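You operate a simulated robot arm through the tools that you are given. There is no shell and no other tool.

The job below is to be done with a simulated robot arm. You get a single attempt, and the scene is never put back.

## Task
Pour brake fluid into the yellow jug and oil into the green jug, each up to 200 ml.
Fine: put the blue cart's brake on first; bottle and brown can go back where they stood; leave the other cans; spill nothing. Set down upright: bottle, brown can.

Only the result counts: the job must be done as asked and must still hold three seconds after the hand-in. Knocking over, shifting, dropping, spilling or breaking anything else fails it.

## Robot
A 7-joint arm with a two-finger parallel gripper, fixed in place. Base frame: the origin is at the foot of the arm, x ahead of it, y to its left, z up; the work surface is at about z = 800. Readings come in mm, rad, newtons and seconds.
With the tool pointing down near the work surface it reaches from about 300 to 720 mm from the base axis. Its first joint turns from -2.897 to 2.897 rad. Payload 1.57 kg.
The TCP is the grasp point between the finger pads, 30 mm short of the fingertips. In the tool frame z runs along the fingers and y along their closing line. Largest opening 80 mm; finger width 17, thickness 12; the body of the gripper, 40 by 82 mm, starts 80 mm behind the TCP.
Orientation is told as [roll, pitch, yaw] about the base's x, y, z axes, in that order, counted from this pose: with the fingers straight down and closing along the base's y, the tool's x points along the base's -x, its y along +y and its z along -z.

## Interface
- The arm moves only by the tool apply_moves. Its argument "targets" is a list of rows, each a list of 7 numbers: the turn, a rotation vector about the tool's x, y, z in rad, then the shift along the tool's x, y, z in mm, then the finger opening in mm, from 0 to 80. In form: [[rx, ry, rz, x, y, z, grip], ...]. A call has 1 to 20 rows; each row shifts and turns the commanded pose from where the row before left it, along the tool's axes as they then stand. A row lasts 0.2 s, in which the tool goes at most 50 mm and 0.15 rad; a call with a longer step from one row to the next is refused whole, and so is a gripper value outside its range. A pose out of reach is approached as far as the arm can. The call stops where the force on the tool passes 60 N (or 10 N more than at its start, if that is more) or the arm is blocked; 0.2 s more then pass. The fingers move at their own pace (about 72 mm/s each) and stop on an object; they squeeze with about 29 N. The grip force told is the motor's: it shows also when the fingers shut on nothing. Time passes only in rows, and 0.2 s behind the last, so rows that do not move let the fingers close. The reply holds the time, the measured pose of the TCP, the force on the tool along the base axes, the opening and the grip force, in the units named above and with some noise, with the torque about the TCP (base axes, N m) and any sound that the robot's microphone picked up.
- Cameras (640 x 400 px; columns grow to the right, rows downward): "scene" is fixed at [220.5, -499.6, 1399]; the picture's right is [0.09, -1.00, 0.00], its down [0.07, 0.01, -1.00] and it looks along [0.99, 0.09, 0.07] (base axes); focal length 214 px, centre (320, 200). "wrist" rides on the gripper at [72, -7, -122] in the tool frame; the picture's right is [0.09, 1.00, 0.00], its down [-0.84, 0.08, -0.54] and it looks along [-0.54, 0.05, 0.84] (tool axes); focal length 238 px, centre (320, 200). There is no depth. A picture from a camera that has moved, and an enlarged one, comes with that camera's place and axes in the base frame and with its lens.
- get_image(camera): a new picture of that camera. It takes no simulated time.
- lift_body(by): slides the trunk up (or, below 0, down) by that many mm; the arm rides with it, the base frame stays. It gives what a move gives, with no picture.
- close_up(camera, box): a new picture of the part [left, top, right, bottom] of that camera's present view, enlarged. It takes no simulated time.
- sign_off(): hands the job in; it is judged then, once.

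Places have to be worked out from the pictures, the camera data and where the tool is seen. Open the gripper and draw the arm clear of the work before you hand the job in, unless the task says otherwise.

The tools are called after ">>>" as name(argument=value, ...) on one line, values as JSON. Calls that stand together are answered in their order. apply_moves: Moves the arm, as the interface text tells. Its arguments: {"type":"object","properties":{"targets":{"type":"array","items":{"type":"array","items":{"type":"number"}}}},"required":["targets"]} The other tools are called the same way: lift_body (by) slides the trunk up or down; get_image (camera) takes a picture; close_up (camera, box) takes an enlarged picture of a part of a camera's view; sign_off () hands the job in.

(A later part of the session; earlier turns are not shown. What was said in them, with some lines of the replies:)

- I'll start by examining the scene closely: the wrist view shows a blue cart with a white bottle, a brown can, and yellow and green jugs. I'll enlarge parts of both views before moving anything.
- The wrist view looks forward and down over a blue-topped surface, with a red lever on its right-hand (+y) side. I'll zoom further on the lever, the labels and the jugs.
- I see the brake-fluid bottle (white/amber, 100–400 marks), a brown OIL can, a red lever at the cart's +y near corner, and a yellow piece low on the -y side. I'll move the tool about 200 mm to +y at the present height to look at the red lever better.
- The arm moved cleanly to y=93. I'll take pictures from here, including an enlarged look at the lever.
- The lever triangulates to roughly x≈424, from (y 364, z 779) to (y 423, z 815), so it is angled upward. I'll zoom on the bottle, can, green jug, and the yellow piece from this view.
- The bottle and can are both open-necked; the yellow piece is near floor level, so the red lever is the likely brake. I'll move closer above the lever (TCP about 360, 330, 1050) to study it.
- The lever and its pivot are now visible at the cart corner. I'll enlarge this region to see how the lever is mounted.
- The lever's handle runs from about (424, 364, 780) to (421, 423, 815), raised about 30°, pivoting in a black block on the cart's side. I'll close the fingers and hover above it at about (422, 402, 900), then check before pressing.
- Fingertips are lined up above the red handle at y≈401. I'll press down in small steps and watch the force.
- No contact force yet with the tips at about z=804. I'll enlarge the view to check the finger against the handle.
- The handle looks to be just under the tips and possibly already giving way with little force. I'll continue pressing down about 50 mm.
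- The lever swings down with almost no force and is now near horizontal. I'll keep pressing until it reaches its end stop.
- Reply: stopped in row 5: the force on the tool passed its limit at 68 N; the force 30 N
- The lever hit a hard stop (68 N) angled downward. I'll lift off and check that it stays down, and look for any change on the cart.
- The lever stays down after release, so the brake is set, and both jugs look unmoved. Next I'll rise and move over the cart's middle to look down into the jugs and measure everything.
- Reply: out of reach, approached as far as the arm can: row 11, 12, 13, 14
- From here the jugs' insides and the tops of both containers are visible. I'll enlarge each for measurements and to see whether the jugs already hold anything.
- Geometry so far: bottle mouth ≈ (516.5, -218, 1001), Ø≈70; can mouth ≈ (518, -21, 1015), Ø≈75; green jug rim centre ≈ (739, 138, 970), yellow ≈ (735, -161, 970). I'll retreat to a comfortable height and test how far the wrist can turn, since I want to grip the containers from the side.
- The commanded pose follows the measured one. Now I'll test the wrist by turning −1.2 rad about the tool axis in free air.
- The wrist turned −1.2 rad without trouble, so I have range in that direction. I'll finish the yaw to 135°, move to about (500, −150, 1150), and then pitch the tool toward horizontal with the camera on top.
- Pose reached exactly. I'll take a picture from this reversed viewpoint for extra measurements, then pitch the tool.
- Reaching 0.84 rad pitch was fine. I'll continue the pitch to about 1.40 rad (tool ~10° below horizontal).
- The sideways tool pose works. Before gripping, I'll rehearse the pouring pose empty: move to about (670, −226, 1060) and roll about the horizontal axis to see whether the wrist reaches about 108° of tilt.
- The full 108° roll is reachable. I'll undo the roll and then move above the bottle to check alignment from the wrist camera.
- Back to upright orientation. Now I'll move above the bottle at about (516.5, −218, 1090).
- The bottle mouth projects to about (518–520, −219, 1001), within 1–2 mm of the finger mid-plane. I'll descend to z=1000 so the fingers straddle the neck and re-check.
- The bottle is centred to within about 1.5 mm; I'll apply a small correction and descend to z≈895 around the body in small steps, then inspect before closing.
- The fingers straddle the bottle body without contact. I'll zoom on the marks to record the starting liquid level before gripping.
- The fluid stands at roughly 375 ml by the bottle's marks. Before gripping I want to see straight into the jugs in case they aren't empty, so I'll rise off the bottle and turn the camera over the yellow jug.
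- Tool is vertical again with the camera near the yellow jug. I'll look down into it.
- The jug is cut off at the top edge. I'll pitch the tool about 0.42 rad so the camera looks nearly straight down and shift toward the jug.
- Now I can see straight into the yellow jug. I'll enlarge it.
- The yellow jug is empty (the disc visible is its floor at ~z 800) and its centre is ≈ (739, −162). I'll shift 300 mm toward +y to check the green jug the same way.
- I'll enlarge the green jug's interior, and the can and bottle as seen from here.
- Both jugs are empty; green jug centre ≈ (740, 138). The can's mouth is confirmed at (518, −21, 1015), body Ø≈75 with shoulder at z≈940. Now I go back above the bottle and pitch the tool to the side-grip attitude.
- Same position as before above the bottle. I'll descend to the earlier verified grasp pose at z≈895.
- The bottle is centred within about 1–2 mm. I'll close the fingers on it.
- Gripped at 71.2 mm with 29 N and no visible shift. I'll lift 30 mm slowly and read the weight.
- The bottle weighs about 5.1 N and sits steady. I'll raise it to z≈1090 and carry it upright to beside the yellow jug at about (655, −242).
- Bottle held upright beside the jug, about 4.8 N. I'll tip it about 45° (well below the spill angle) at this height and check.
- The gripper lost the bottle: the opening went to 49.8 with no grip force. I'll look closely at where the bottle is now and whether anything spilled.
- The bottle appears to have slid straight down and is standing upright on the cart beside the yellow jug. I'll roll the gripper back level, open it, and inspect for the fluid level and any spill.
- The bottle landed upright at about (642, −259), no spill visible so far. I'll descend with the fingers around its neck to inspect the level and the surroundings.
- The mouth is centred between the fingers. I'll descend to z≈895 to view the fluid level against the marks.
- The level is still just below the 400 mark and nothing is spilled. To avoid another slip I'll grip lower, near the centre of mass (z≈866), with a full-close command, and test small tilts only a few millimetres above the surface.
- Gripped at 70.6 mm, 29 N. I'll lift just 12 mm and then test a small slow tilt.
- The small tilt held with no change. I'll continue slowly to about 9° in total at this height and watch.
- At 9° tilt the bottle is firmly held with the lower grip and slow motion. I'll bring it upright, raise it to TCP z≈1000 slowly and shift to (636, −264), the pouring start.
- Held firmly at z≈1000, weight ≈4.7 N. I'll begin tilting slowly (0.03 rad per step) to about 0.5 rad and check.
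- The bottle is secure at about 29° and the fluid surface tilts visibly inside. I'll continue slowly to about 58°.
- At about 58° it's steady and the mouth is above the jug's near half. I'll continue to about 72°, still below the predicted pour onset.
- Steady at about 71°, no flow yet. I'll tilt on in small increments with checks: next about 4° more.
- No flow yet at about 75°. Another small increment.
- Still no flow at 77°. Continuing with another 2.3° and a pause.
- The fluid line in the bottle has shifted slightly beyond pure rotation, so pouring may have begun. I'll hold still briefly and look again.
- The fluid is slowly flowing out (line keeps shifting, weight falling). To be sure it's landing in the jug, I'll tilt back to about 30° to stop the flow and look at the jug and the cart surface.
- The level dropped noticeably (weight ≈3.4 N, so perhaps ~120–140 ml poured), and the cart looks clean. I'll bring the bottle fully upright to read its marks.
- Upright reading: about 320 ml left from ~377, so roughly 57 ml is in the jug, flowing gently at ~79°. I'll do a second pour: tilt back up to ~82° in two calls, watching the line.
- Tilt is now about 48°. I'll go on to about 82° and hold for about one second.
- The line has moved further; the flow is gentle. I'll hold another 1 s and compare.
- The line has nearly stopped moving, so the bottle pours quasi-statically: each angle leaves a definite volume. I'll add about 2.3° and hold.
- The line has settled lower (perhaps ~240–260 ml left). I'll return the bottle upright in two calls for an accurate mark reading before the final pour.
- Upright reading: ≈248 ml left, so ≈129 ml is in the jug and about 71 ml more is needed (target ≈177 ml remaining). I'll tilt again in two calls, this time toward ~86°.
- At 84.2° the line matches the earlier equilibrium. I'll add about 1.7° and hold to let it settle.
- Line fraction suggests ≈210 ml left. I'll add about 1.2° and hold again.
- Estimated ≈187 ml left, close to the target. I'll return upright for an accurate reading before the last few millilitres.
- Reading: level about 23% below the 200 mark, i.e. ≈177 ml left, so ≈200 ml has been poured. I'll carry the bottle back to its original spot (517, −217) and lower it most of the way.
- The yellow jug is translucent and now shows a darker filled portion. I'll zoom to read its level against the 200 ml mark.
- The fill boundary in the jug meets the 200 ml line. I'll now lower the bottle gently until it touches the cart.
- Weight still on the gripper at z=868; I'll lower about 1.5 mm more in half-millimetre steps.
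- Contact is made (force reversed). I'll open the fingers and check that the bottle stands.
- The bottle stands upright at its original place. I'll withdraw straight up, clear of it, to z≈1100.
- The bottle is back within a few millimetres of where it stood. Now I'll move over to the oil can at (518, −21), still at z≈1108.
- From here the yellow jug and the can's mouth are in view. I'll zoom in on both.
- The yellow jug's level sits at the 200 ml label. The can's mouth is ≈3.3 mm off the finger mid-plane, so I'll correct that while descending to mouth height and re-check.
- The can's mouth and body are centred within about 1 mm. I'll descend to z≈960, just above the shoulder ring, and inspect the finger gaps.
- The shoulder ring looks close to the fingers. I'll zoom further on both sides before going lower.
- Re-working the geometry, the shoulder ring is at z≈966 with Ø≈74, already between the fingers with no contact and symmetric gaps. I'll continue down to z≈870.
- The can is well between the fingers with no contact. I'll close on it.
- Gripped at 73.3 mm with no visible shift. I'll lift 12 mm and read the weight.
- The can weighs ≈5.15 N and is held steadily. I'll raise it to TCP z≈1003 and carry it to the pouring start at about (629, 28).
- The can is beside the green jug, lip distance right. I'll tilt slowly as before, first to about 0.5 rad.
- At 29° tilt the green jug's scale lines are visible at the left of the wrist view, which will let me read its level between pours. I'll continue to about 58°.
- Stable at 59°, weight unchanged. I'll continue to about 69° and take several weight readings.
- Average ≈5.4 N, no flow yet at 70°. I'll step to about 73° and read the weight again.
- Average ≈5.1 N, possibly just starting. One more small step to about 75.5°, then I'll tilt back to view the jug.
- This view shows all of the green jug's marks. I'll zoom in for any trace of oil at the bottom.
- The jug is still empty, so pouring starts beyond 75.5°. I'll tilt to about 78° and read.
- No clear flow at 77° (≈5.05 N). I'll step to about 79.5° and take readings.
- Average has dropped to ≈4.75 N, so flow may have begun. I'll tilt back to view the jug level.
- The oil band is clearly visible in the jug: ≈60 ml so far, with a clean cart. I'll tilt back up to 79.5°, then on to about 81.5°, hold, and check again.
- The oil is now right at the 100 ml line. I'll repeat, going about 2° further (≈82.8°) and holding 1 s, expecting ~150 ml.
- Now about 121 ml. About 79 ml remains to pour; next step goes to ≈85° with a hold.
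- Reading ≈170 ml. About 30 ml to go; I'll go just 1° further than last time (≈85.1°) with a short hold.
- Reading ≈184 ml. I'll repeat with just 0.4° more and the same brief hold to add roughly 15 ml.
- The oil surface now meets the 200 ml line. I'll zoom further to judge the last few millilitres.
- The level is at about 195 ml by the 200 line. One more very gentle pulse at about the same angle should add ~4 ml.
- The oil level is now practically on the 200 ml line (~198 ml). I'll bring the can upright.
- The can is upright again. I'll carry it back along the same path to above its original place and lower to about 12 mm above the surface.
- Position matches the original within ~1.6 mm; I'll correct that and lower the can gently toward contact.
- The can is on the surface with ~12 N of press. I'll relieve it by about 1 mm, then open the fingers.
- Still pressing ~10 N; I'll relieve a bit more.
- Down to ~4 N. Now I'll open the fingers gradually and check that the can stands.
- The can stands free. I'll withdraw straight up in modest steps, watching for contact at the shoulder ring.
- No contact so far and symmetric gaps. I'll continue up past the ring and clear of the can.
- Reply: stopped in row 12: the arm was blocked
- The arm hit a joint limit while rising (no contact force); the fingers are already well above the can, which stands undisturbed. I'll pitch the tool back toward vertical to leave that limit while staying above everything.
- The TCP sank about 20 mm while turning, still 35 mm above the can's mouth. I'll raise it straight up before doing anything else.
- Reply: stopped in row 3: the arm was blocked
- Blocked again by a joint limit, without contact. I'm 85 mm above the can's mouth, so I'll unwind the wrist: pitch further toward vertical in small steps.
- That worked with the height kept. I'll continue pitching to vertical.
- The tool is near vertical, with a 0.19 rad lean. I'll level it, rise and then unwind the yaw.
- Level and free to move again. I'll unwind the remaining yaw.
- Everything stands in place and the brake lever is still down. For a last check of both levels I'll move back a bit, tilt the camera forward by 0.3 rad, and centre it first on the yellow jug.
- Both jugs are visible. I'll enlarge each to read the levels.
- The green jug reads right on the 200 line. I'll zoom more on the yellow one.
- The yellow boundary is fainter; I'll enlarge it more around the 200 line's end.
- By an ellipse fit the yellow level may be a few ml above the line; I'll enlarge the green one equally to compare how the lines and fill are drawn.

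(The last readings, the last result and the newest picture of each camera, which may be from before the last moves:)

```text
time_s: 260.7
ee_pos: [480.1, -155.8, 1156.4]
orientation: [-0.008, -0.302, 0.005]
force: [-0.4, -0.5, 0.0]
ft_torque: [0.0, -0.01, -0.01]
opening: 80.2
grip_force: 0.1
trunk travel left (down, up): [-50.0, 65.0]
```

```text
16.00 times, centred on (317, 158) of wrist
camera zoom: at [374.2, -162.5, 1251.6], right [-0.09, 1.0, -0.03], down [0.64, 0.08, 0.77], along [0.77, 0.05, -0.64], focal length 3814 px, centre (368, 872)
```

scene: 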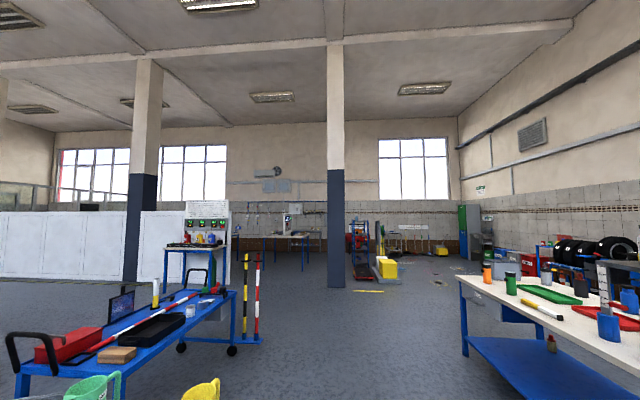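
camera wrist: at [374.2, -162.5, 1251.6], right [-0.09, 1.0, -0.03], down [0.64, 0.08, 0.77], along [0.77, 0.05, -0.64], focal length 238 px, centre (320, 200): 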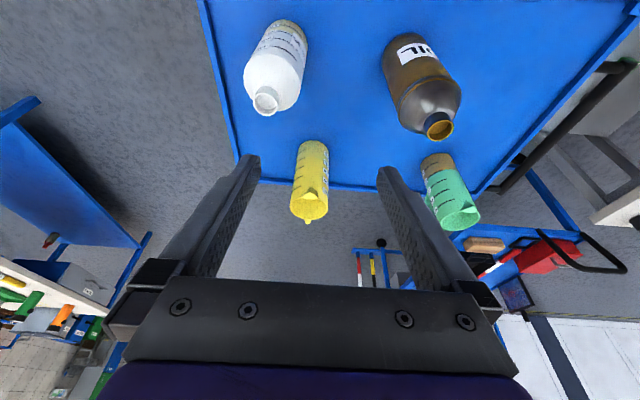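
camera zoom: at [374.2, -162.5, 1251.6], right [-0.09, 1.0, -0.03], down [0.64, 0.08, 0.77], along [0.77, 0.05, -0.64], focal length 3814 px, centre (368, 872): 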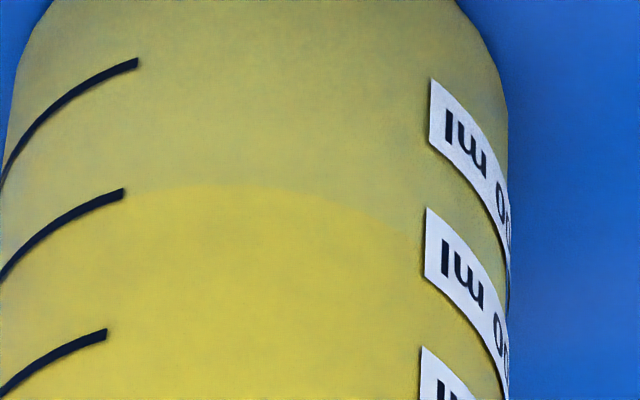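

Green reads ≈197 ml. For yellow I'll cross-check with the bottle's own marks from this view.

>>> close_up(camera="wrist", box=[240, 10, 320, 70])

```text
6.67 times, centred on (280, 40) of wrist
camera zoom: at [374.2, -162.5, 1251.6], right [-0.09, 1.0, -0.03], down [0.64, 0.08, 0.77], along [0.77, 0.05, -0.64], focal length 1589 px, centre (587, 1267)
```

zoom: 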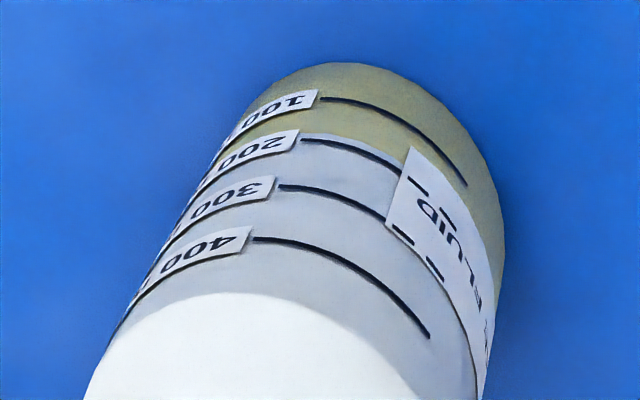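

The bottle shows ≈180 ml left, consistent with ≈200 ml in the yellow jug. I'll level the tool and withdraw to the starting pose, clear of the work.

>>> apply_moves(targets=[[0, 0.1, 0, 0, 0, 0, 80], [0, 0.1, 0, 0, 0, 0, 80], [0, 0.1, 0, 0, 0, 0, 80], [0, 0, 0, 20, 12.5, -26, 80], [0, 0, 0, 20, 12.5, -26, 80], [0, 0, 0, 20, 12.5, -26, 80], [0, 0, 0, 20, 12.5, -26, 80], [0, 0, 0, 0, 0, 0, 80]])

>>> get_image(camera="wrist")

>>> get_image(camera="scene")

>>> close_up(camera="wrist", box=[200, 50, 560, 290])

>>> close_up(camera="wrist", box=[470, 80, 590, 180])

```text
time_s: 262.5
ee_pos: [400.7, -106.5, 1261.1]
orientation: [-0.004, -0.002, 0.001]
force: [0.1, 0.6, -0.5]
ft_torque: [0.03, 0.01, -0.01]
opening: 79.9
grip_force: 0.2
trunk travel left (down, up): [-50.0, 65.0]
```

```text
taken
camera wrist: at [327.3, -113.2, 1382.9], right [-0.09, 1.0, -0.01], down [0.84, 0.08, 0.54], along [0.54, 0.05, -0.84], focal length 238 px, centre (320, 200)
```

wrist: 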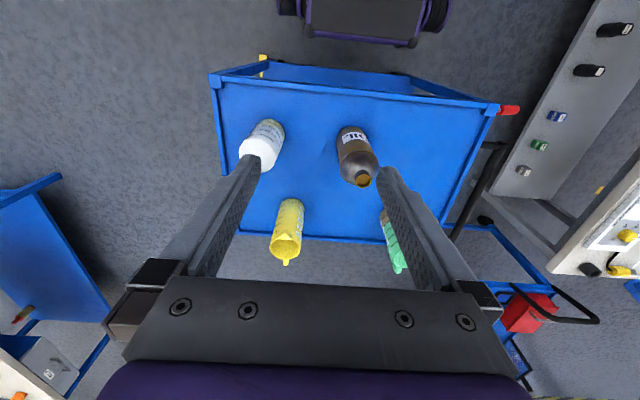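

```text
taken
```

scene: 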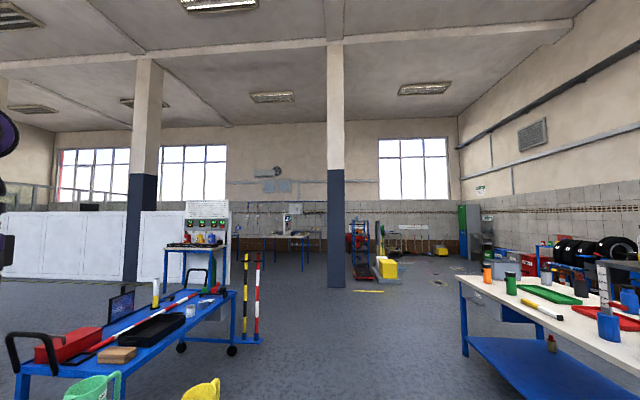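

```text
1.67 times, centred on (380, 170) of wrist
camera zoom: at [327.3, -113.2, 1382.9], right [-0.09, 1.0, -0.01], down [0.84, 0.08, 0.54], along [0.54, 0.05, -0.84], focal length 397 px, centre (220, 250)
```

zoom: 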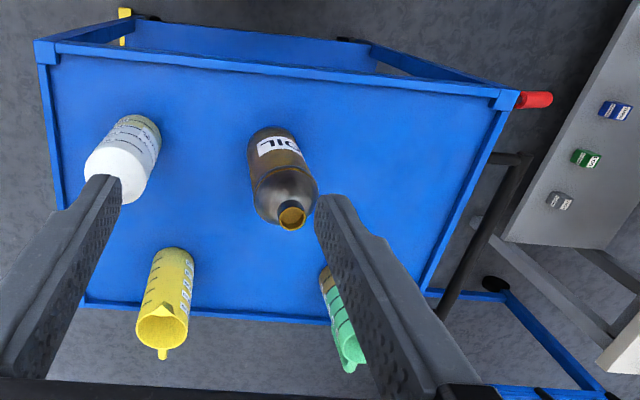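

```text
4.00 times, centred on (530, 130) of wrist
camera zoom: at [327.3, -113.2, 1382.9], right [-0.09, 1.0, -0.01], down [0.84, 0.08, 0.54], along [0.54, 0.05, -0.84], focal length 953 px, centre (-520, 480)
```

zoom: 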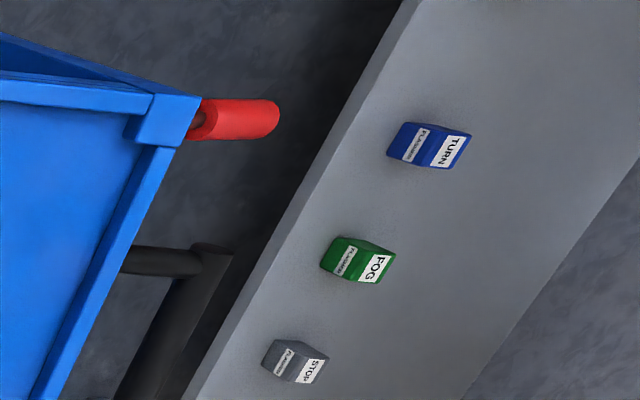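

The brake lever is down, the bottle and brown can stand upright at their original places, and both jugs read about 200 ml. I see no spill, and the gripper is open and clear. During the job the bottle slipped from the grip once and landed upright on the cart with its level unchanged. I'm handing the job in.

>>> sign_off()

```text
The job is handed in.
```

The job is handed in. Both jugs are filled to about 200 ml, with one mishap along the way: the brake-fluid bottle slipped out of the gripper.

- **Brake:** I pushed the blue cart's red lever down to its stop before anything else, and it was still down at the end.
- **Yellow jug:** It holds about 200 ml of brake fluid. The bottle's marks went from about 377 ml to about 180 ml. The jug's own scale reads between 200 and 210 ml.
- **Green jug:** It holds about 197 ml of oil, read against the 200 ml line.
- **Bottle and brown can:** Both stand upright within a few millimetres of where they started.
- **Other items:** The other cans were not touched, and I saw no spill on the cart or around the jugs.

**The slip:** On my first try at tilting, the bottle slid out of the grip and fell about 200 mm onto the cart. It landed upright with its fluid level unchanged. I picked it up again with a lower grip and tilted more slowly, and it did not slip again. I can't tell whether the judging counts that drop against the job.
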